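You operate a simulated robot arm through the tools that you are given. There is no shell and no other tool. Be economical: measure what you need, move in short steps, check, and stop when the job is done.

You are at the controls of a simulated robot arm. One attempt, no reset.

## Task
Take the red tub from the long table and put it on the top of the warm cabinet. Then fetch the white-clasp bottle and stand it on the blue pad. Then open the steel fridge door. The order counts. Set down upright: white-clasp bottle.

The check looks at the end state, three seconds after you hand in, the way a careful person would. Anything else that was tipped, shoved, dropped, spilled or broken makes it a failure.

## Robot
A 6-joint arm with a four-finger gripper on a trunk, on a base that drives. Base frame: it is fixed to the floor where the robot stands at the start and does not move with it; the origin is under the middle of the robot, x ahead of it, y to its left, z up; the surface under the hand at the start is at about z = 0.88. Readings come in m, rad, newtons and seconds.
Its first joint turns from -2.897 to 2.897 rad. Places, roughly: blue pad [0.5, -2.75, 0.75]; steel fridge door [-2.3, 0.1, 0.5]; top of the warm cabinet [0.8, -1.1, 1.3]; white-clasp bottle (6x6x21 cm) [0.9, -0.5, 1]. Payload 3.67 kg.
The tool frame sits at the grasp point between the pads (the TCP): z along the fingers, y along the line on which they close. The tips reach 0.028 m beyond it. The gripper opens to 0.112 m. The gripper's body begins 0.073 m behind the TCP.
Orientation is told as [roll, pitch, yaw] about the base's x, y, z axes, in that order, counted from this pose: with the fingers straight down and closing along the base's y, the tool's x points along the base's -x, its y along +y and its z along -z.

## Interface
- The arm moves only by the tool send_rows. Its argument "plan" is a list of rows, each a list of 7 numbers: the shift along the tool's x, y, z in units of 25 mm (1.0 is 25 mm), then the turn, a rotation vector about the tool's x, y, z in units of 8 degrees (1.0 is 8 degrees), then the finger opening in m, from 0 to 0.112. In form: [[dx, dy, dz, wx, wy, wz, hand], ...]. A call has 1 to 8 rows; each row shifts and turns the commanded pose from where the row before left it, along the tool's axes as they then stand. A call with a number of a shift or a turn outside -1 to 1 is refused whole. A row lasts 0.2 s, in which the tool goes at most 0.05 m and 0.15 rad; a call with a longer step from one row to the next is refused whole, and so is a gripper value outside its range. Where a pose cannot be reached the arm comes as near as it can. A force on the tool above 40 N (or 10 N above the force at the start of the call, whichever is more), or a blocked arm, ends the call early, and 0.2 s more pass. Each finger halts on what it meets, pressing with about 25 N; the grip force reading is that of the motor and also rises with nothing between the fingers. The clock runs only during rows and for 0.2 s after the last one: add rows that do not move to give the fingers time. The reply holds the time, the measured pose of the TCP, the force on the tool along the base axes, the opening and the grip force, in the units named above and with some noise, with the torque about the TCP (base axes, N m) and any sound that the robot's microphone picked up, and new pictures: "pictures" is both (left out), scene, wrist or none.
- Cameras (640 x 400 px; columns grow to the right, rows downward): "scene" is now at [0.1257, 0.1955, 1.3547]; the picture's right is [-0.24, -0.97, 0.00], its down [-0.39, 0.10, -0.92] and it looks along [0.89, -0.22, -0.40] (base axes); focal length 272 px, centre (320, 200). "wrist" rides on the gripper at [0.06, -0.018, -0.104] in the tool frame; the picture's right is [0.29, 0.96, 0.00], its down [-0.80, 0.24, -0.55] and it looks along [-0.53, 0.16, 0.83] (tool axes); focal length 234 px, centre (320, 200).
- base_move(legs): drives the robot by 1 to 6 legs, each [ahead, left, turn to the left] in m, m and rad, along the robot's own axes; the way and the turn of a leg run together, so that a leg with both is an arc; at most 1.5 m and 3.142 rad a leg. The arm and the cameras ride along, it lands a little off, and it stops where it bumps. It gives what a move gives, and a new picture of the scene camera.
- aim_head(pan, tilt): turns the head with the scene camera to pan (to the left, within 2.496 rad either way) and tilt (down, from -0.506 to 1.204), counted from straight ahead of the robot. It gives what a move gives, and a new picture of the scene camera.
- probe_pixels(camera, pixels): for up to 12 pixels [column, row] of the newest picture of that camera ("zoom" is the newest enlarged one), the place [x, y, z] in the base frame of the surface seen there, good to about 0.003 m, but the place of the scene camera against the robot may be out by one fixed shift of up to 0.025 m in any direction. No time passes.
- inspect(camera, box): a new picture of the part [left, top, right, bottom] of that camera's present view, enlarged. No time passes.
- close_job(): hands the job in; it is judged then, once.

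Go step by step. Measure first, check grasps and placings, and put right what went wrong. The budget is 110 turns and 260 pictures, counting those below and the enlarged ones. Unless the task says otherwise, let go and move clear before handing in.

The tools are called after ">>>" as a command line: name --pt "numbers of a row" for each row, then --argument value for the rest, lists and objects as JSON in quotes. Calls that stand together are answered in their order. send_rows: Moves the arm, as the interface text tells. Its arguments: {"type":"object","properties":{"plan":{"type":"array"},"pictures":{"type":"string","enum":["both","scene","wrist","none"]}},"required":["plan"]} The other tools are called the same way: base_move (legs) drives the base; aim_head (pan, tilt) turns the head that bears the scene camera; probe_pixels (camera, pixels) gives the place of the surface under pixels of a picture; inspect (camera, box) takes an enlarged picture of a part of a camera's view; close_job () hands the job in.

At the start:

```text
t: 0.0
tool_pos: [0.5414, 0.0292, 1.1535]
orientation: [0.0, 0.001, 0.0]
force: [0.1, -0.5, -0.2]
torque: [0.01, 0.02, 0.0]
width: 0.1119
grip_force: 0.0
robot x, y, heading: [0.0018, 0.0016, -0.0]
head pan, tilt: [-0.239, 0.414]
```

scene: 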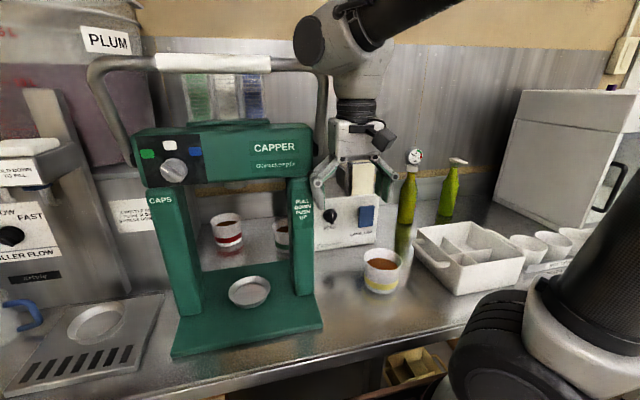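
wrist: 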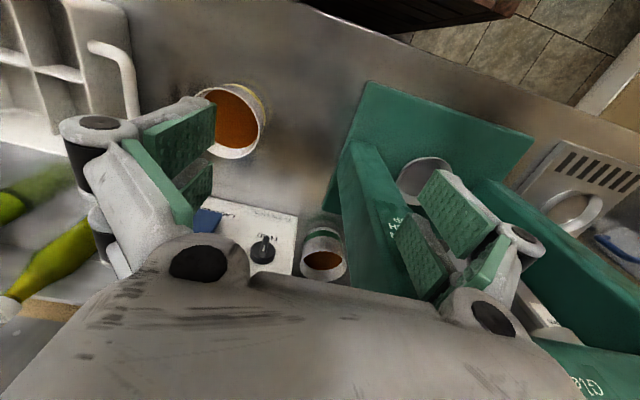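

The picture shows cups with coloured bands at (227,232), (282,232) and (382,270), and two green bottles at (408,190) and (450,190). I'll enlarge these before choosing.

>>> inspect --camera "scene" --box '[180, 180, 340, 280]'

>>> inspect --camera "scene" --box '[370, 130, 530, 230]'

>>> aim_head --pan -0.9 --tilt 0.35

```text
4.00 times, centred on (260, 230) of scene
```

zoom: 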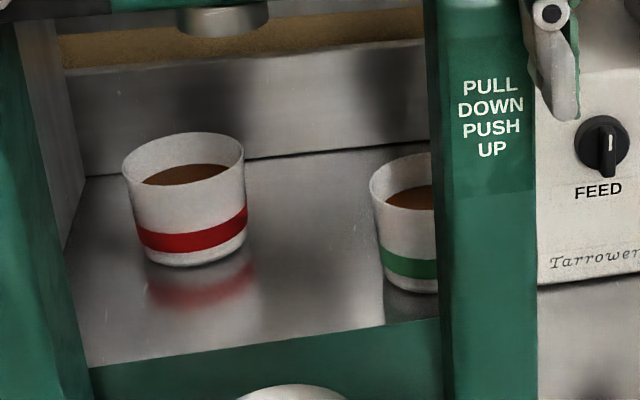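

```text
4.00 times, centred on (450, 180) of scene
```

zoom: 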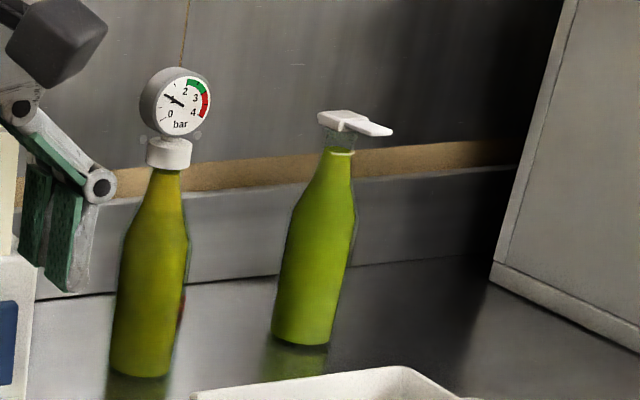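

```text
t: 1.0
tool_pos: [0.541, 0.0291, 1.1529]
orientation: [0.0, 0.0, 0.0]
force: [0.1, -0.8, 0.8]
torque: [-0.02, 0.01, 0.01]
width: 0.112
grip_force: 0.1
robot x, y, heading: [0.0025, 0.0004, 0.001]
head pan, tilt: [-0.901, 0.351]
```

scene: 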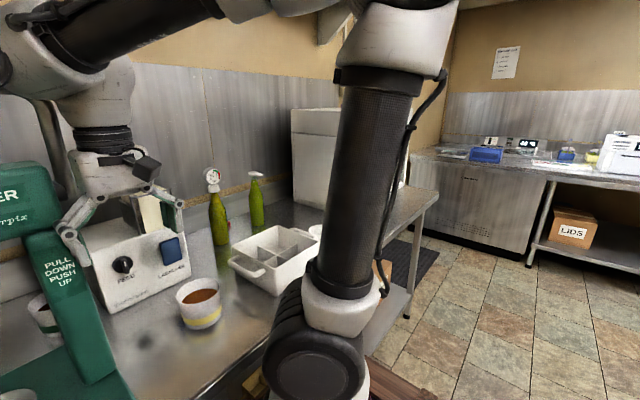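

The red-banded cup stands behind the capper (227,232), and the white-clasp bottle is the one at (257,200). I'll look around the rest of the room for the cabinet, the pad and any other red tub.

>>> aim_head --pan -1.7 --tilt 0.35

>>> aim_head --pan 0.6 --tilt 0.4

>>> aim_head --pan 2.45 --tilt 0.35

>>> aim_head --pan -2.45 --tilt 0.35

```text
t: 2.2
tool_pos: [0.5416, 0.03, 1.1529]
orientation: [-0.001, -0.001, 0.0]
force: [0.8, 0.7, -0.1]
torque: [0.04, -0.04, 0.0]
width: 0.1123
grip_force: 0.0
robot x, y, heading: [-0.002, 0.0003, -0.007]
head pan, tilt: [-1.7, 0.351]
```

scene: 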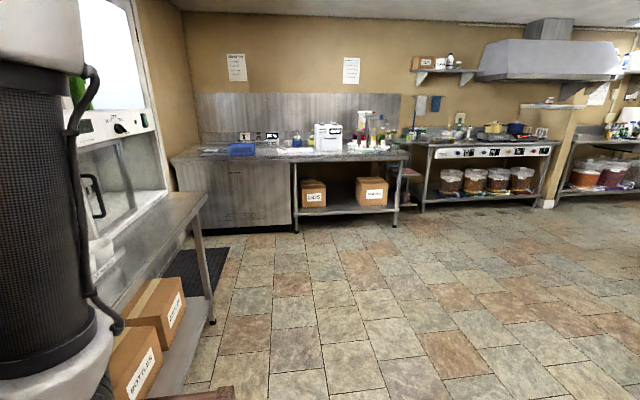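

```text
t: 4.3
tool_pos: [0.5399, 0.0288, 1.1526]
orientation: [0.0, -0.001, 0.0]
force: [0.2, 0.7, 0.6]
torque: [0.02, 0.01, 0.01]
width: 0.1117
grip_force: 0.0
robot x, y, heading: [0.0024, 0.0031, -0.001]
head pan, tilt: [0.6, 0.4]
```

scene: 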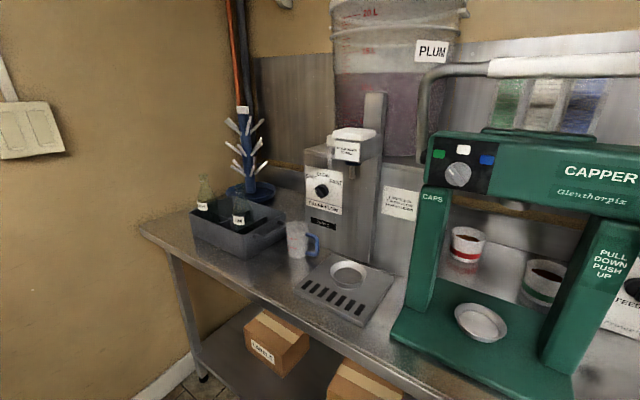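

```text
t: 6.1
tool_pos: [0.5402, 0.0289, 1.1524]
orientation: [0.001, -0.001, 0.0]
force: [0.2, 0.0, -0.6]
torque: [0.02, 0.0, -0.04]
width: 0.1118
grip_force: 0.1
robot x, y, heading: [0.003, -0.0012, -0.0]
head pan, tilt: [2.45, 0.351]
```

scene: 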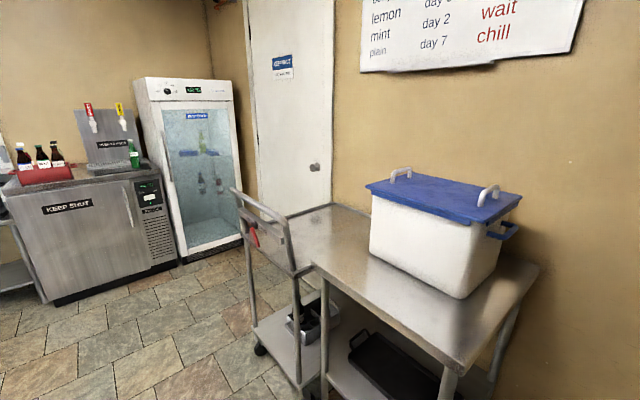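

```text
t: 10.0
tool_pos: [0.5414, 0.0277, 1.1531]
orientation: [-0.001, 0.0, 0.0]
force: [0.3, -0.6, -0.1]
torque: [0.0, 0.0, -0.02]
width: 0.1122
grip_force: 0.0
robot x, y, heading: [-0.0008, 0.0005, 0.002]
head pan, tilt: [-2.45, 0.351]
```

scene: 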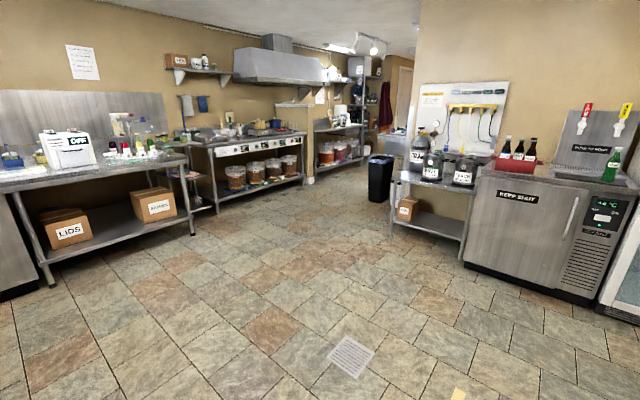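

The steel fridge is the "KEEP SHUT" cabinet at (530,230); the warm cabinet is the tall grey box on the table's right end. I'll point back at the capper and measure the tub and the gaps around it.

>>> aim_head --pan 0.1 --tilt 0.5

```text
t: 12.3
tool_pos: [0.5406, 0.0296, 1.153]
orientation: [0.001, 0.0, -0.001]
force: [0.0, -1.0, 0.2]
torque: [-0.02, 0.03, -0.03]
width: 0.1122
grip_force: 0.1
robot x, y, heading: [-0.0025, -0.0002, -0.003]
head pan, tilt: [0.099, 0.499]
```

scene: 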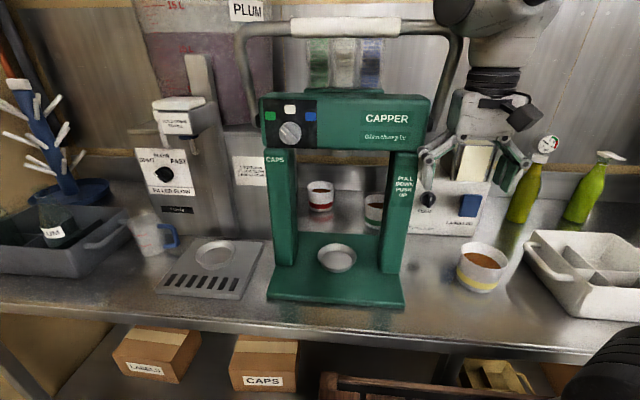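

>>> probe_pixels --camera "scene" --pixels '[[320, 187], [320, 209], [309, 195], [333, 195], [350, 108], [350, 95], [350, 28], [270, 170], [400, 185], [340, 290], [337, 238], [345, 215]]'

>>> inspect --camera "scene" --box '[240, 0, 480, 150]'

>>> inspect --camera "scene" --box '[240, 130, 480, 280]'

```text
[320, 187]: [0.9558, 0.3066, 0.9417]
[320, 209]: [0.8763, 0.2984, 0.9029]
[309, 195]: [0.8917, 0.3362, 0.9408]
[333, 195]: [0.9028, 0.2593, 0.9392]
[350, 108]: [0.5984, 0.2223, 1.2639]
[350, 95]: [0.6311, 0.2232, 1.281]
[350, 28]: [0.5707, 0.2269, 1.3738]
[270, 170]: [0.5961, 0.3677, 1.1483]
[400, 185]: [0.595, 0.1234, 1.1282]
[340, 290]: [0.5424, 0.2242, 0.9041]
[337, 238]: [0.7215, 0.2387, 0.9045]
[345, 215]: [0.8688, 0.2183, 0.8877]
```

```text
2.67 times, centred on (360, 75) of scene
```

zoom: 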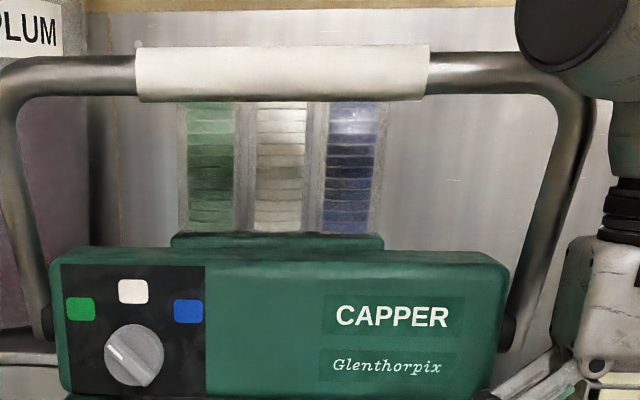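

```text
2.67 times, centred on (360, 205) of scene
```

zoom: 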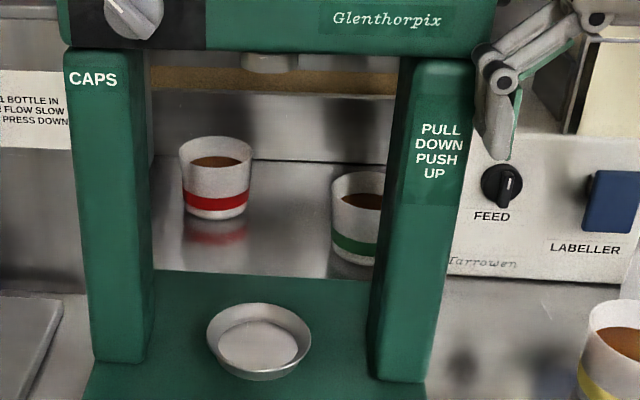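

The tub sits behind the capper at about (0.92, 0.30), so I need to know the clearances from other sides. I'll back off and slide right to look at it past the capper's side.

>>> probe_pixels --camera "scene" --pixels '[[470, 150], [440, 215], [400, 150], [374, 200], [428, 100], [300, 320], [480, 250], [310, 80], [345, 160], [600, 155], [545, 145], [460, 325]]'

>>> base_move --legs '[[-0.35, 0, 0], [0, -0.55, 0]]'

>>> aim_head --pan 0.55 --tilt 0.3

```text
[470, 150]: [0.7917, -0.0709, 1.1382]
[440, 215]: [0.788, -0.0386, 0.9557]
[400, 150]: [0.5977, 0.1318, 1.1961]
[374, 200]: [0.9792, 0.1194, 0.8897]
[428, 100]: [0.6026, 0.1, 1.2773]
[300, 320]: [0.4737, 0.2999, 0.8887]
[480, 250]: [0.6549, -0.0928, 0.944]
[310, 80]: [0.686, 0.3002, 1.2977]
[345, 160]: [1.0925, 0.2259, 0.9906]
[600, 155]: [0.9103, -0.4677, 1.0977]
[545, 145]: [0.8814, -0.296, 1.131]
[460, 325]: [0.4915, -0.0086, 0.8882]
```

```text
t: 17.3
tool_pos: [0.1911, -0.5244, 1.1534]
orientation: [0.0, -0.001, -0.004]
force: [0.1, 0.0, 0.5]
torque: [-0.02, 0.01, -0.03]
width: 0.1119
grip_force: 0.1
robot x, y, heading: [-0.3499, -0.552, -0.005]
head pan, tilt: [0.099, 0.499]
```

scene: 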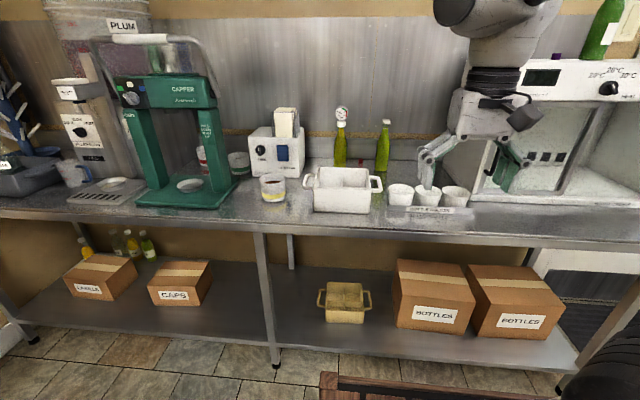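

```text
t: 18.2
tool_pos: [0.1904, -0.5234, 1.153]
orientation: [0.0, 0.0, -0.005]
force: [-0.1, 0.2, 0.3]
torque: [0.01, -0.02, -0.02]
width: 0.112
grip_force: 0.2
robot x, y, heading: [-0.3497, -0.5473, -0.009]
head pan, tilt: [0.55, 0.3]
```

scene: 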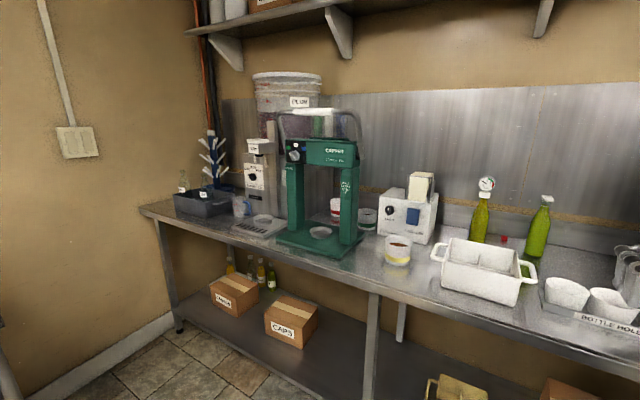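

From here the red tub shows past the capper's right column at (336,208). I'll enlarge it, and probe the capper depth.

>>> inspect --camera "scene" --box '[230, 90, 470, 260]'

>>> probe_pixels --camera "scene" --pixels '[[350, 240], [357, 160], [358, 145], [355, 115], [365, 220], [336, 208], [421, 176], [435, 200], [400, 190], [300, 108], [500, 100], [270, 200]]'

```text
2.35 times, centred on (350, 175) of scene
```

zoom: 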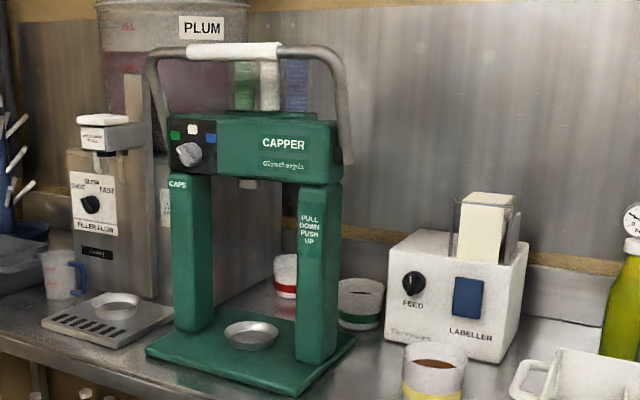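

```text
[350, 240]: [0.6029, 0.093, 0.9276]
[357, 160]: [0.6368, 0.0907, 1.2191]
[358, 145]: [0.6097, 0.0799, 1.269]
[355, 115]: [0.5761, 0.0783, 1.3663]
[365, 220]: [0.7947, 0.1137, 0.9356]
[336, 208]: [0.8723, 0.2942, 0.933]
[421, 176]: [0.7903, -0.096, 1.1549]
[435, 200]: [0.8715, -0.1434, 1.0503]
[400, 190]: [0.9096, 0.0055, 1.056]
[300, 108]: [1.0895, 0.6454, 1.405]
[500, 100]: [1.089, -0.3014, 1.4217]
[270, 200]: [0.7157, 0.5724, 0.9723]
```

The space behind the capper runs from x≈0.75 to the wall at 1.09. Next I need the arm's own size above the TCP, and where the cap tubes are, so I'll probe tubes and then look at the arm.

>>> probe_pixels --camera "zoom" --pixels '[[245, 85], [270, 85], [298, 85], [339, 150], [325, 113], [300, 110], [285, 262], [285, 295], [360, 283], [360, 325], [350, 345], [338, 250]]'

>>> aim_head --pan -0.5 --tilt 0.1

```text
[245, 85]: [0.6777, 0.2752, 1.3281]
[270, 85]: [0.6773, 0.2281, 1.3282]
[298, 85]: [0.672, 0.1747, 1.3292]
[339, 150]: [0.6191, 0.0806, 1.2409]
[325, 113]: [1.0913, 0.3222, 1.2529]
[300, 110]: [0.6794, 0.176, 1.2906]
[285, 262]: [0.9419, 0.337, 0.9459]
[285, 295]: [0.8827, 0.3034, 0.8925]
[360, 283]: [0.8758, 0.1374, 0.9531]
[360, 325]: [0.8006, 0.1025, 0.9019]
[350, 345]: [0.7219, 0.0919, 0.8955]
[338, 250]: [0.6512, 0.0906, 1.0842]
```

```text
t: 19.5
tool_pos: [0.1906, -0.5237, 1.1528]
orientation: [0.0, 0.001, -0.004]
force: [0.2, 0.6, -0.5]
torque: [0.03, 0.01, 0.03]
width: 0.112
grip_force: 0.0
robot x, y, heading: [-0.3508, -0.55, -0.001]
head pan, tilt: [-0.499, 0.099]
```

scene: 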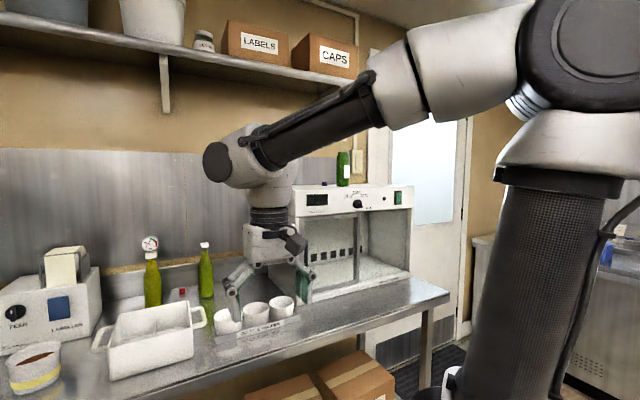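

There's a small red thing at (183,291), between the bottles. I'll enlarge that along with the cabinet, and probe the arm's size.

>>> inspect --camera "scene" --box '[120, 220, 280, 320]'

>>> probe_pixels --camera "scene" --pixels '[[215, 162], [268, 215], [268, 235], [265, 190], [330, 130], [370, 85], [460, 80], [580, 50], [545, 140], [340, 188], [380, 190], [183, 292]]'

>>> inspect --camera "scene" --box '[280, 130, 440, 300]'

```text
4.00 times, centred on (200, 270) of scene
```

zoom: 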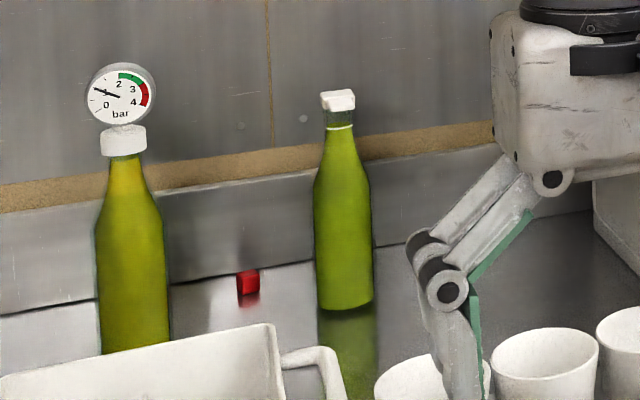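

```text
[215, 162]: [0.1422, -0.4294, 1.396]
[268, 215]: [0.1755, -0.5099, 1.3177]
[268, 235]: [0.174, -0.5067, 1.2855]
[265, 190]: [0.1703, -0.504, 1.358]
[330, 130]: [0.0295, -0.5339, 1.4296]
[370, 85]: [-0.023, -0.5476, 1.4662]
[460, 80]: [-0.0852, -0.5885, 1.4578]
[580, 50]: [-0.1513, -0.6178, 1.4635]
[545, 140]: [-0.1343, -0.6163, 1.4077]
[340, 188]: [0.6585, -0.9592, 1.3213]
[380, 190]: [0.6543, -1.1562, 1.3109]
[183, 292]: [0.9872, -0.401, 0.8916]
```

```text
2.35 times, centred on (360, 215) of scene
```

zoom: 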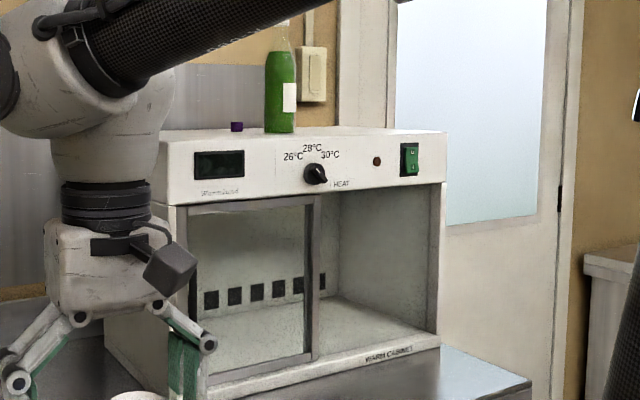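

The tub can't be reached straight over the capper, because the forearm would foul its handle. I'll reach from the right with a tilted tool, passing between capper and labeller, so I'll drive closer at y≈-0.3.

>>> base_move --legs '[[0, 0.27, 0], [0.45, 0, 0]]'

>>> aim_head --pan 0.15 --tilt 0.9

>>> aim_head --pan 0.35 --tilt 0.45

```text
t: 23.6
tool_pos: [0.607, -0.255, 1.151]
orientation: [-0.002, 0.0, 0.002]
force: [-0.8, 0.1, 0.1]
torque: [-0.01, -0.01, -0.01]
width: 0.112
grip_force: 0.1
robot x, y, heading: [0.0685, -0.2863, 0.001]
head pan, tilt: [-0.499, 0.099]
stopped in leg 2: the robot was blocked; the commanded pose is now the measured one
```

scene: 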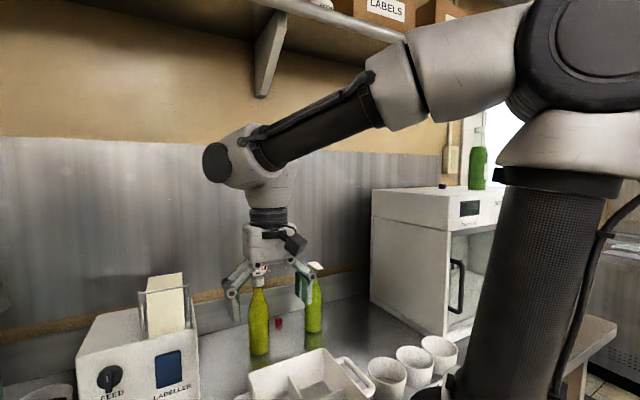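

```text
t: 24.7
tool_pos: [0.6066, -0.2562, 1.1518]
orientation: [0.0, 0.001, 0.002]
force: [-0.2, -0.4, 1.1]
torque: [0.01, 0.0, 0.03]
width: 0.1118
grip_force: 0.1
robot x, y, heading: [0.066, -0.2842, 0.004]
head pan, tilt: [0.15, 0.901]
```

scene: 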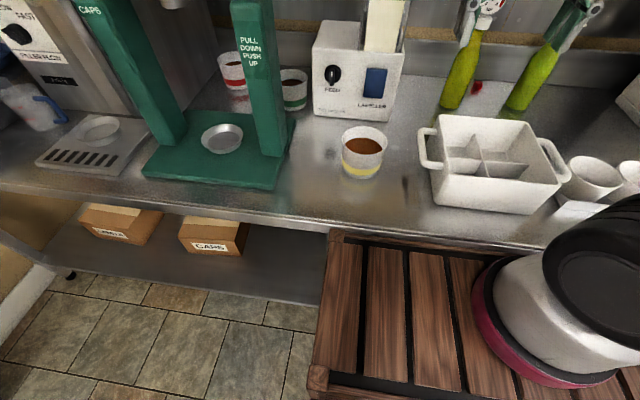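

```text
t: 25.6
tool_pos: [0.606, -0.2553, 1.1511]
orientation: [-0.004, 0.002, 0.0]
force: [-0.2, -0.3, 0.2]
torque: [-0.01, -0.01, -0.01]
width: 0.112
grip_force: 0.0
robot x, y, heading: [0.071, -0.2848, -0.001]
head pan, tilt: [0.351, 0.45]
```

scene: 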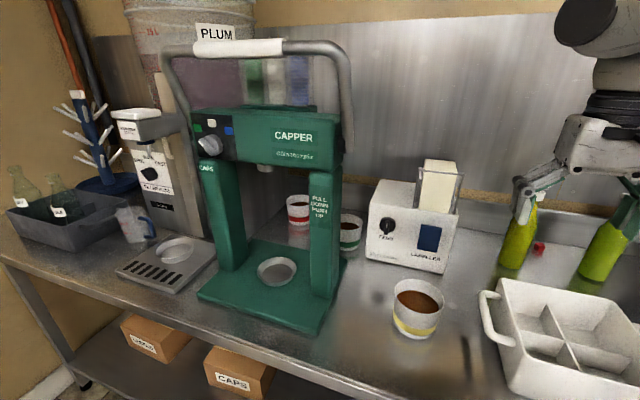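

The base bumped at x≈0.07; its wooden deck touches the table edge at (335,235). I'll probe the deck's extent to see if standing sideways gets me nearer, and the tub rim too.

>>> inspect --camera "scene" --box '[270, 170, 390, 270]'

>>> probe_pixels --camera "zoom" --pixels '[[100, 145], [155, 135], [205, 140], [150, 280], [155, 180], [370, 260], [490, 255], [430, 245], [430, 300], [385, 200], [375, 400], [600, 200]]'

>>> aim_head --pan 0.6 --tilt 1.2

```text
4.00 times, centred on (330, 220) of scene
```

zoom: 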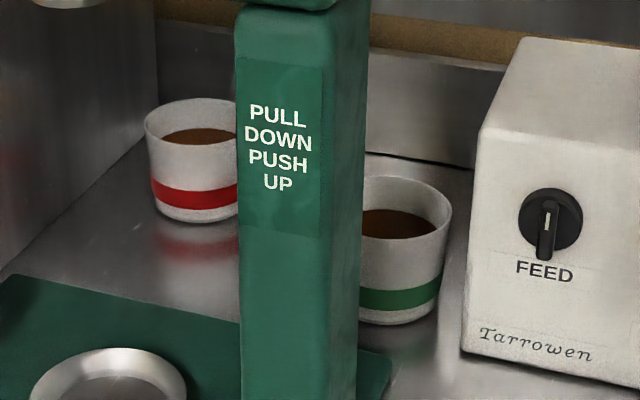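

```text
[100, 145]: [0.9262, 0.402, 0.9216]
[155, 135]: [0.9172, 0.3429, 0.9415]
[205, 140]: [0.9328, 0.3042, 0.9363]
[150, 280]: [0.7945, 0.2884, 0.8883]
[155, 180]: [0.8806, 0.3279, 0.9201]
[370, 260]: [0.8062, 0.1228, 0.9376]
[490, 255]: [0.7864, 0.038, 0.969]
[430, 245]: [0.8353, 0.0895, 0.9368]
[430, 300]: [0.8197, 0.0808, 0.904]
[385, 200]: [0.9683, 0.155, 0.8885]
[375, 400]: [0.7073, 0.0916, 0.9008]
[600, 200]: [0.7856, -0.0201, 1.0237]
```

```text
t: 26.7
tool_pos: [0.6074, -0.2552, 1.1515]
orientation: [-0.002, 0.003, 0.002]
force: [-0.1, -0.3, -0.7]
torque: [0.03, 0.0, 0.02]
width: 0.1121
grip_force: 0.0
robot x, y, heading: [0.0676, -0.285, 0.002]
head pan, tilt: [0.6, 1.201]
```

scene: 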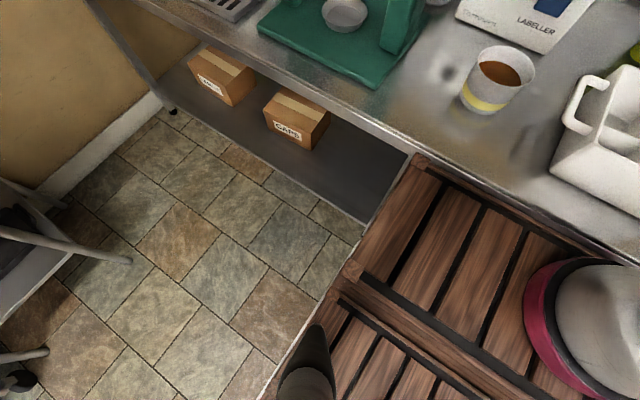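

I'll probe the deck edges now: the front-left corner is near (425,160).

>>> probe_pixels --camera "scene" --pixels '[[422, 165], [365, 245], [300, 340], [520, 200], [600, 290], [440, 170], [400, 330], [380, 140], [350, 272]]'

>>> aim_head --pan 2.0 --tilt 1.1

```text
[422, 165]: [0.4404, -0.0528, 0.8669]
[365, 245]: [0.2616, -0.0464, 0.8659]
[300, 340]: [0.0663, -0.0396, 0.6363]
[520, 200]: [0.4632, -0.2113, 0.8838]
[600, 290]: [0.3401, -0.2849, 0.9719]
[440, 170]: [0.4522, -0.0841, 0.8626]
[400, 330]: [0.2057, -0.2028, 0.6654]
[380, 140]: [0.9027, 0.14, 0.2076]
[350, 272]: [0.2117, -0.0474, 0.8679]
```

```text
t: 28.3
tool_pos: [0.6073, -0.2542, 1.1513]
orientation: [-0.002, 0.002, 0.002]
force: [-0.1, 0.0, 0.3]
torque: [0.04, 0.01, -0.02]
width: 0.1121
grip_force: 0.1
robot x, y, heading: [0.0666, -0.2821, -0.001]
head pan, tilt: [2.0, 1.1]
```

scene: 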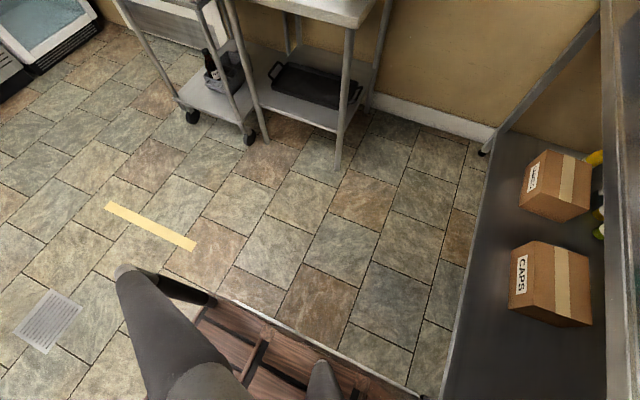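

Deck half-width is ~0.235 and front reach ~0.37. I need to know where the arm's first axis sits, so I'll look at its foot.

>>> aim_head --pan -0.6 --tilt 0.95

>>> probe_pixels --camera "scene" --pixels '[[200, 200], [250, 250], [300, 200], [300, 300], [350, 250], [400, 200], [400, 300], [350, 350], [250, 330], [450, 250], [300, 100], [200, 300]]'

```text
t: 30.6
tool_pos: [0.607, -0.2545, 1.1516]
orientation: [-0.001, 0.001, 0.003]
force: [0.2, 0.1, -0.3]
torque: [-0.01, 0.01, 0.0]
width: 0.1118
grip_force: 0.1
robot x, y, heading: [0.0671, -0.2854, 0.001]
head pan, tilt: [-0.6, 0.949]
```

scene: 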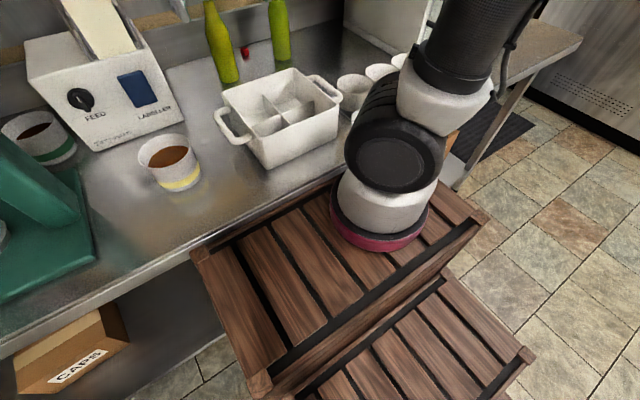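

```text
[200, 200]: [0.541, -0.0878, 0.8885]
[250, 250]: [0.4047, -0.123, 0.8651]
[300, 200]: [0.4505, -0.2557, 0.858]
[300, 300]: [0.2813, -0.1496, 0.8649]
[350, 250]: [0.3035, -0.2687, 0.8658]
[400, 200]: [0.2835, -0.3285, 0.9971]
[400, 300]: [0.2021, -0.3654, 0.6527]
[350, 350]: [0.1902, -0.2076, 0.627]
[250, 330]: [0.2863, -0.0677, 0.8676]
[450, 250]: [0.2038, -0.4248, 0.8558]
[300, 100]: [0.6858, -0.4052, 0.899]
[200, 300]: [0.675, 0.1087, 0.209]
```

From the geometry the arm's axis stands about 0.25 ahead and 0.08 right of the robot's centre, and it's UR5-like. The best corridor between capper (0.70,0.08) and label holder (0.79,-0.03) has a heading of about 38°, so I'll shift the base to (0.06,-0.24) and lift the tool.

>>> base_move --legs '[[-0.012, 0.045, 0]]'

>>> send_rows --pt "0 0 -1 0 0 -1 0.112" --pt "0 0 -1 0 0 -1 0.112" --pt "0 0 -1 0 0 -1 0.112" --pt "0 0 -1 0 0 -1 0.112" --pt "0 0 -1 0 0 -0.75 0.112" --pictures "none"

>>> aim_head --pan 0.1 --tilt 0.4

```text
t: 31.5
tool_pos: [0.5955, -0.2095, 1.1522]
orientation: [-0.003, 0.002, 0.002]
force: [0.0, 0.9, 0.0]
torque: [0.01, 0.01, 0.03]
width: 0.1119
grip_force: 0.0
robot x, y, heading: [0.057, -0.2391, 0.005]
head pan, tilt: [-0.6, 0.949]
```

scene: 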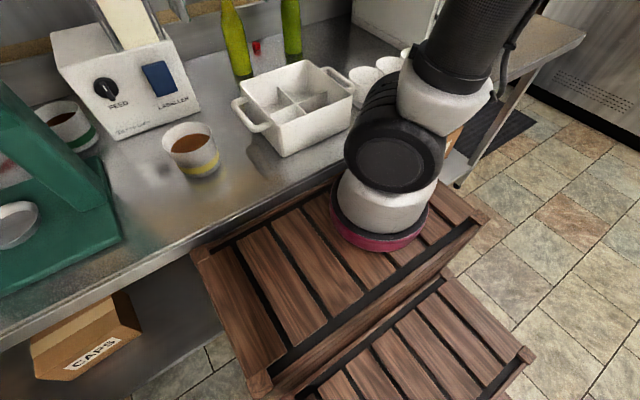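

```text
t: 32.7
tool_pos: [0.5969, -0.2091, 1.2777]
orientation: [0.0, 0.001, 0.668]
force: [0.4, 0.3, 0.2]
torque: [0.03, 0.01, 0.01]
width: 0.1123
grip_force: 0.1
robot x, y, heading: [0.0534, -0.2353, 0.0]
head pan, tilt: [-0.6, 0.949]
```

```text
t: 33.8
tool_pos: [0.596, -0.209, 1.2779]
orientation: [0.001, 0.001, 0.664]
force: [0.2, -0.1, 0.6]
torque: [-0.03, 0.02, 0.04]
width: 0.112
grip_force: 0.0
robot x, y, heading: [0.0525, -0.2392, 0.004]
head pan, tilt: [0.099, 0.4]
```

scene: 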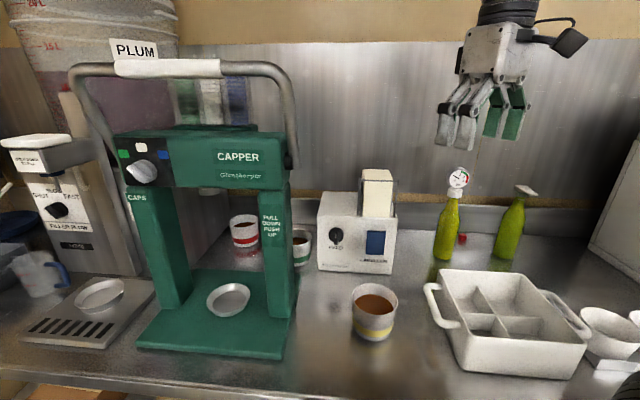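

Tool is at z 1.278 with yaw 38°. I'll measure the label holder and the capper's right side again from here, plus the tub rim.

>>> inspect --camera "scene" --box '[210, 150, 410, 290]'

>>> probe_pixels --camera "scene" --pixels '[[377, 172], [365, 195], [392, 180], [360, 180], [397, 205], [283, 180], [289, 160], [284, 132], [262, 128], [294, 90], [238, 100], [265, 115]]'

```text
2.86 times, centred on (310, 220) of scene
```

zoom: 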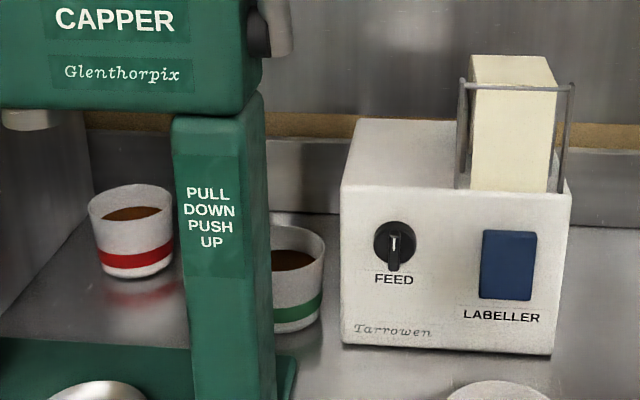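

```text
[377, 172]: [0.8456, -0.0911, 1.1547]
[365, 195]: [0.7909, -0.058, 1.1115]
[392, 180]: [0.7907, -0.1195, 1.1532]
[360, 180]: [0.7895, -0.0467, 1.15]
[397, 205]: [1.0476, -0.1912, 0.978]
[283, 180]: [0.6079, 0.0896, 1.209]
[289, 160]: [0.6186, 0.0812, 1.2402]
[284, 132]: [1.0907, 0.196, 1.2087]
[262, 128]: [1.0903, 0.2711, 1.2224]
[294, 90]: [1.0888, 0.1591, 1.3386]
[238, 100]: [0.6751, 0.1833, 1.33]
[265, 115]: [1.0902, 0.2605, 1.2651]
```

The label holder spans y -0.05 to -0.12 with its top at 1.155. I'll tilt the tool 32° forward and move along a safe height to around (0.86,-0.02,1.25).

>>> send_rows --pt "0 0 0 0 -1 0 0.112" --pt "0 0 0 0 -1 0 0.112" --pt "0 0 0 0 -1 0 0.112" --pt "0 0 0 0 -1 0 0.112" --pt "-0.95 -0.04 0.71 0 0 0 0.112" --pt "-0.95 -0.04 0.71 0 0 0 0.112" --pt "-0.95 -0.04 0.71 0 0 0 0.112" --pt "-0.95 -0.04 0.71 0 0 0 0.112" --pictures "scene"

```text
t: 35.6
tool_pos: [0.691, -0.1391, 1.2671]
orientation: [0.001, -0.556, 0.665]
force: [-0.1, 0.1, 0.5]
torque: [0.02, -0.02, 0.0]
width: 0.1118
grip_force: 0.0
robot x, y, heading: [0.0552, -0.2376, 0.002]
head pan, tilt: [0.099, 0.4]
```

scene: 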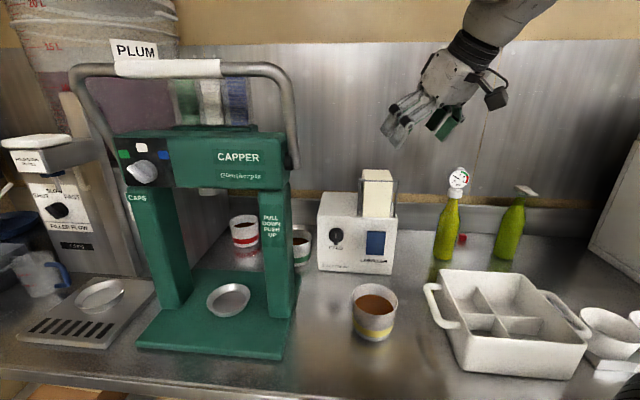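

The tilt came out right (pitch -0.556). I'll continue to the point above the labeller.

>>> send_rows --pt "-0.95 -0.04 0.71 0 0 0 0.112" --pt "-0.95 -0.04 0.71 0 0 0 0.112" --pt "-0.95 -0.04 0.71 0 0 0 0.112" --pt "-0.95 -0.04 0.71 0 0 0 0.112" --pt "-0.95 -0.04 0.71 0 0 0 0.112" --pt "-0.95 -0.04 0.71 0 0 0 0.112" --pt "-0.95 -0.04 0.71 0 0 0 0.112"

```text
t: 37.2
tool_pos: [0.8595, -0.0179, 1.2494]
orientation: [0.0, -0.557, 0.665]
force: [-0.9, 0.2, 0.8]
torque: [0.02, -0.02, -0.03]
width: 0.112
grip_force: 0.1
robot x, y, heading: [0.0555, -0.2398, -0.0]
head pan, tilt: [0.099, 0.4]
```

scene: 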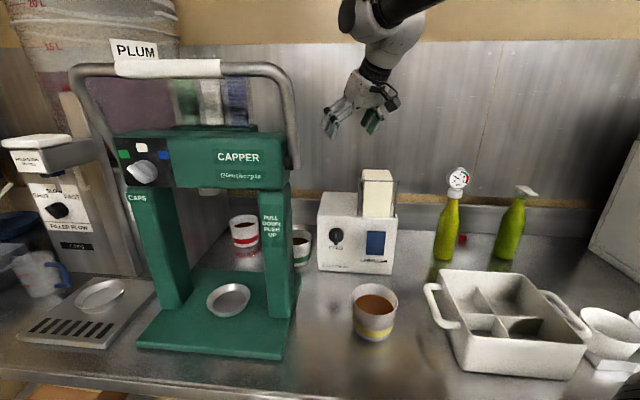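
wrist: 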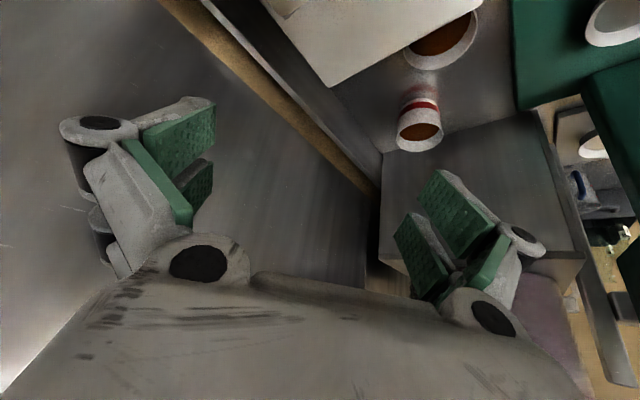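

The wrist camera sees the red tub at (420,125), with a steel box side close by it at (480,170). I'll probe both with the wrist camera, which has no shift.

>>> probe_pixels --camera "wrist" --pixels '[[420, 152], [398, 140], [442, 125], [420, 132], [420, 92], [418, 122], [383, 150], [460, 140], [530, 112], [385, 240], [480, 200], [445, 45]]'

>>> inspect --camera "wrist" --box '[350, 60, 510, 200]'

```text
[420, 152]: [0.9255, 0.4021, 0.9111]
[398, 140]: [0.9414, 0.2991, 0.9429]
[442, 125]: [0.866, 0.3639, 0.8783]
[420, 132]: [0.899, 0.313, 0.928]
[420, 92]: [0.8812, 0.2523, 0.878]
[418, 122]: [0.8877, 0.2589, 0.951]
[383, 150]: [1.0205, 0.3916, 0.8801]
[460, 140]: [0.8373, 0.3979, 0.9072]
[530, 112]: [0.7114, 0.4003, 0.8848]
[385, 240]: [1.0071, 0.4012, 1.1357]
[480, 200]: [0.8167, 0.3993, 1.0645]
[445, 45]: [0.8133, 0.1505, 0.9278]
```

```text
2.86 times, centred on (430, 130) of wrist
```

zoom: 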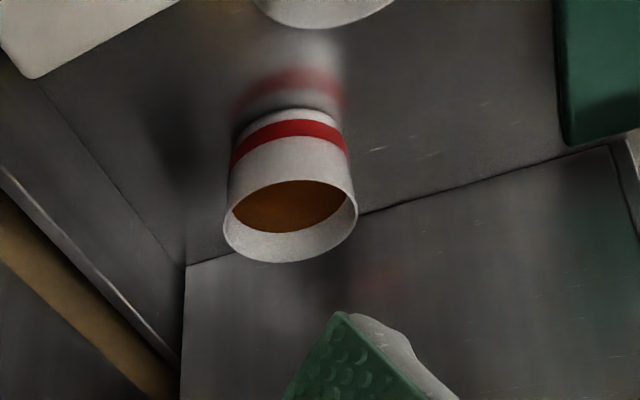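

The filler's side wall stands at y≈0.40, so the tub's left gap is small. I'll probe the tub rim precisely in the enlarged view.

>>> probe_pixels --camera "zoom" --pixels '[[227, 228], [355, 210], [290, 258], [290, 184], [240, 195], [340, 190], [255, 252], [330, 245], [285, 112], [235, 160], [348, 155], [285, 215]]'

```text
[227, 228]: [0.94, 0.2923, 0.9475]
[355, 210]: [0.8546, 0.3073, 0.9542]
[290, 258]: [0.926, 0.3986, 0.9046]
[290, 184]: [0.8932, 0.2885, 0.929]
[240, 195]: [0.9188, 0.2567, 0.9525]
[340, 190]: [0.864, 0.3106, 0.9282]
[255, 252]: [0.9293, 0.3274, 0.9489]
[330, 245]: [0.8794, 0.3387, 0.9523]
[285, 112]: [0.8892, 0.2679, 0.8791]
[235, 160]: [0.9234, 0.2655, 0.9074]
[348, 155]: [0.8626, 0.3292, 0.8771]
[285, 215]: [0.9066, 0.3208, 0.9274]
```

Rim circle: centre about (0.898, 0.298), rim z 0.953, table 0.878. The filler wall (y 0.40) and capper mean a heading of about 55° with 26° tilt is safer, so I'll turn first and then move to above the green cup.

>>> send_rows --pt "0 0 0 -0.56 0 -0.89 0.112" --pt "0 0 0 -0.56 0 -0.89 0.112" --pt "0 0 0 0 0.75 0 0.112" --pictures "none"

>>> send_rows --pt "-0.4 0.29 0.915 0 0 0 0.112" --pt "-0.4 0.29 0.915 0 0 0 0.112" --pt "-0.4 0.29 0.915 0 0 0 0.112" --pt "-0.4 0.29 0.915 0 0 0 0.112" --pt "-0.4 0.29 0.915 0 0 0 0.112"

```text
t: 38.0
tool_pos: [0.8594, -0.0162, 1.2493]
orientation: [0.002, -0.451, 0.957]
force: [0.4, 0.1, -0.1]
torque: [0.03, 0.0, 0.03]
width: 0.1122
grip_force: 0.1
robot x, y, heading: [0.0515, -0.241, 0.002]
head pan, tilt: [0.099, 0.4]
```

```text
t: 39.2
tool_pos: [0.8842, 0.0799, 1.1698]
orientation: [0.001, -0.453, 0.958]
force: [-0.2, -0.6, 1.4]
torque: [-0.02, -0.04, 0.02]
width: 0.1119
grip_force: 0.0
robot x, y, heading: [0.0512, -0.2359, 0.004]
head pan, tilt: [0.099, 0.4]
```

scene: 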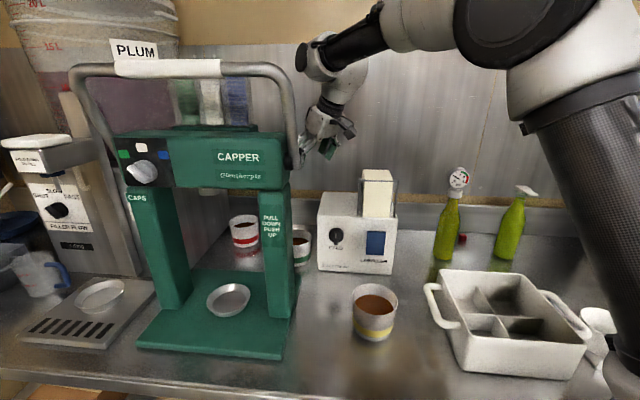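
wrist: 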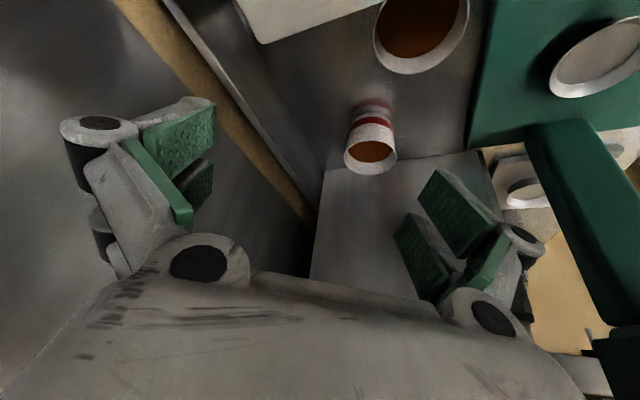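

Progress is clean. I'll probe the capper's rear (585,220), (475,145) with the wrist camera and the wrist cap (306,55) in the scene picture to verify clearances.

>>> probe_pixels --camera "wrist" --pixels '[[535, 140], [560, 200], [590, 300], [635, 320], [500, 130], [600, 345], [580, 150], [470, 130], [420, 30], [315, 260]]'

>>> probe_pixels --camera "scene" --pixels '[[304, 57], [320, 50], [335, 45], [345, 85], [330, 105], [370, 40], [400, 20], [320, 135], [350, 128]]'

```text
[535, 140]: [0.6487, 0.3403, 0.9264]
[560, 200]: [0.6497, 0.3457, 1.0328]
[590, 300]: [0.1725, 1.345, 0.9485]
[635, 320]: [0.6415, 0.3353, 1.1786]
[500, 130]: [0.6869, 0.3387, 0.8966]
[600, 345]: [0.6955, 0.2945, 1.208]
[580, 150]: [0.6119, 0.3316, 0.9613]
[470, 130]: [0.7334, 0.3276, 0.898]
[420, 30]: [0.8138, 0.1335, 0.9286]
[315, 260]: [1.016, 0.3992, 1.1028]
```

```text
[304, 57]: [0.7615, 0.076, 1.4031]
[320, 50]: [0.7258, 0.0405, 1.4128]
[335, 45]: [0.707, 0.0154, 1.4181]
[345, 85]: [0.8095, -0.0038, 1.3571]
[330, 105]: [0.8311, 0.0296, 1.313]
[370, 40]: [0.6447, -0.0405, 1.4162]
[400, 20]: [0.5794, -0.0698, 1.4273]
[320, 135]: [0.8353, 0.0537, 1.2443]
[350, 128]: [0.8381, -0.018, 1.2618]
```

The capper head's back is at x≈0.695 and the wrist would come within about 2 cm of it, so I'll turn the heading on to ~77° to carry the wrist to the right. Then I'll advance to (0.90,0.20,1.10).

>>> send_rows --pt "0 0 0 -0.4 0 -0.823 0.112" --pt "0 0 0 -0.4 0 -0.823 0.112" --pt "0 0 0 -0.4 0 -0.823 0.112" --pt "-0.62 0.094 0.926 0 0 0 0.112" --pt "-0.62 0.094 0.926 0 0 0 0.112" --pt "-0.62 0.094 0.926 0 0 0 0.112" --pt "-0.62 0.094 0.926 0 0 0 0.112" --pt "-0.62 0.094 0.926 0 0 0 0.112"

```text
t: 41.0
tool_pos: [0.9002, 0.202, 1.0979]
orientation: [0.001, -0.454, 1.338]
force: [-0.2, -0.9, 1.2]
torque: [0.02, -0.01, 0.02]
width: 0.112
grip_force: 0.0
robot x, y, heading: [0.0549, -0.2427, 0.001]
head pan, tilt: [0.099, 0.4]
```

scene: 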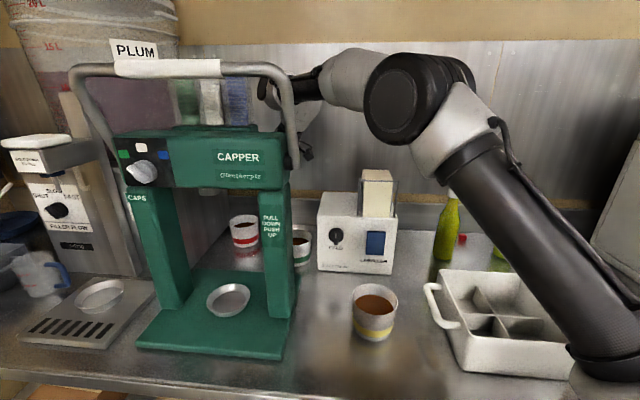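
wrist: 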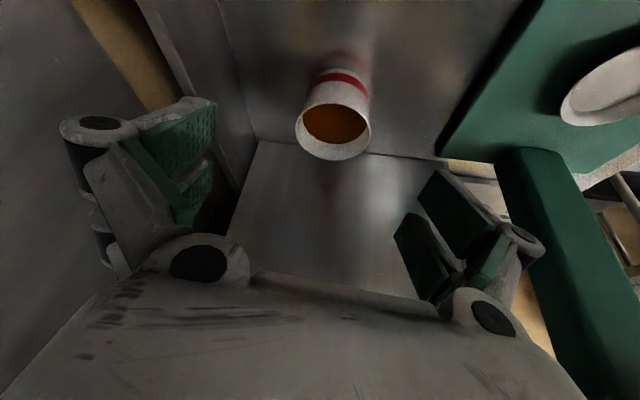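

The arm is passing behind the handle as seen here. I'll probe the wrist and forearm pixels for real clearances and enlarge the spot.

>>> inspect --camera "scene" --box '[220, 40, 420, 200]'

>>> probe_pixels --camera "zoom" --pixels '[[135, 155], [160, 150], [245, 130], [290, 140], [310, 170], [350, 170], [400, 200], [275, 360], [265, 230], [280, 200], [460, 330], [480, 300]]'

>>> probe_pixels --camera "wrist" --pixels '[[297, 125], [370, 130], [333, 158], [333, 105], [310, 148], [358, 150], [345, 75], [500, 165]]'

```text
2.50 times, centred on (320, 120) of scene
```

zoom: 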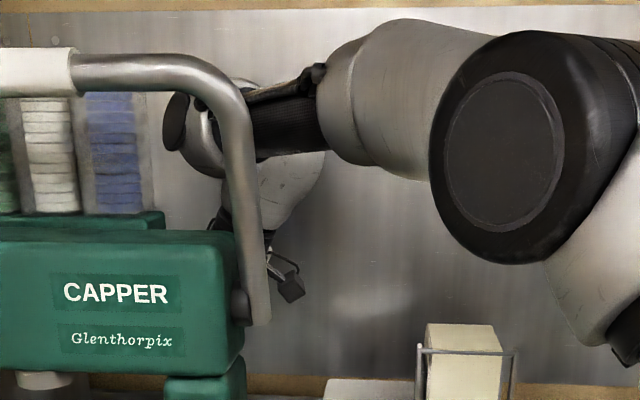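

```text
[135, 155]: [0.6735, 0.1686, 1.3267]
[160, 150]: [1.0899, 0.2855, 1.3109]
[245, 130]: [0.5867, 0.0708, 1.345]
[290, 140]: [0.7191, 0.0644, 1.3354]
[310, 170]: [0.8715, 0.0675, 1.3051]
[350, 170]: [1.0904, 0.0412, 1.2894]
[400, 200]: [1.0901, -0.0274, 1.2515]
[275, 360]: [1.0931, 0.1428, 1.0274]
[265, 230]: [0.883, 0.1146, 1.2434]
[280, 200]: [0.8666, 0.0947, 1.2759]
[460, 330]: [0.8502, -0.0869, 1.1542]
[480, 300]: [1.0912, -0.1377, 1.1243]
```

```text
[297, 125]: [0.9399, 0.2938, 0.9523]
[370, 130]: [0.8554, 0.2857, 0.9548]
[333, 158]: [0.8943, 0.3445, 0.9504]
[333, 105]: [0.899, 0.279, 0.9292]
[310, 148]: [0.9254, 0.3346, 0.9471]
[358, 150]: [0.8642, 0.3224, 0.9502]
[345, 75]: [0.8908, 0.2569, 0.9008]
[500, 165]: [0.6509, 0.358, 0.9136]
```

Rim centre now confirms (0.898, 0.300). Before going further I need the real line of the forearm against the capper's corner, so I'll probe along it.

>>> probe_pixels --camera "zoom" --pixels '[[175, 115], [200, 150], [265, 125], [280, 125], [310, 120], [310, 100], [340, 100], [380, 80], [360, 150], [290, 180], [250, 60], [235, 200]]'

```text
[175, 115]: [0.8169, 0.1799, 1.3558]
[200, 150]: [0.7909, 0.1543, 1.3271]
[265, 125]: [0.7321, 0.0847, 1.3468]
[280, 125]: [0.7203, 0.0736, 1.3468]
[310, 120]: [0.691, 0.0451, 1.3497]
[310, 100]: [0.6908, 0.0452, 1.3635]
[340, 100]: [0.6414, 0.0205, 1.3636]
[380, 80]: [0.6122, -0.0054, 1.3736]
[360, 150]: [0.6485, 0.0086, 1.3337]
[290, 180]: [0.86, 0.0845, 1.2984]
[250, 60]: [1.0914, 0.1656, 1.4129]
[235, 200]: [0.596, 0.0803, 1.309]
```

The forearm runs straight from the arm's axis to the wrist at ~42°, with about 3 cm between it and the capper corner. Tilting the tool more (to ~42°) with heading ~82° keeps the forearm in that corridor at the final pose, so I'll shift the base 2 cm right and tilt.

>>> base_move --legs '[[0, -0.02, 0]]'

>>> send_rows --pt "0 0 0 0 -1 0 0.112" --pt "0 0 0 0 -1 0 0.112" --pt "0 0 0 -0.42 0 -0.46 0.112"

```text
t: 41.8
tool_pos: [0.8982, 0.1824, 1.098]
orientation: [0.001, -0.451, 1.341]
force: [0.3, -0.5, -0.2]
torque: [-0.02, 0.05, 0.04]
width: 0.1121
grip_force: 0.1
robot x, y, heading: [0.0559, -0.2581, 0.004]
head pan, tilt: [0.099, 0.4]
```

scene: 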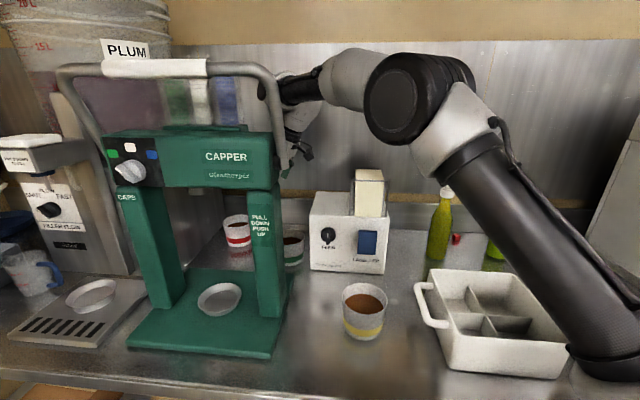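

```text
t: 42.6
tool_pos: [0.9012, 0.1811, 1.0982]
orientation: [0.003, -0.732, 1.427]
force: [-0.1, 0.2, 0.0]
torque: [-0.05, -0.02, -0.01]
width: 0.112
grip_force: 0.1
robot x, y, heading: [0.0563, -0.2612, 0.004]
head pan, tilt: [0.099, 0.4]
```

scene: 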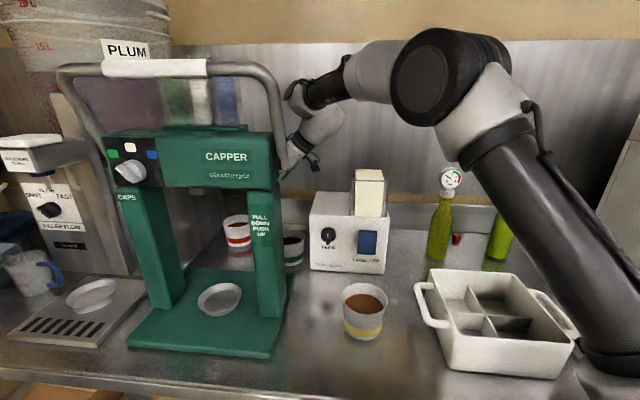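
wrist: 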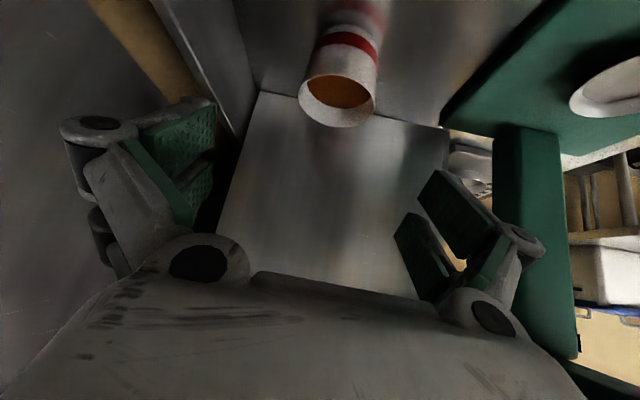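

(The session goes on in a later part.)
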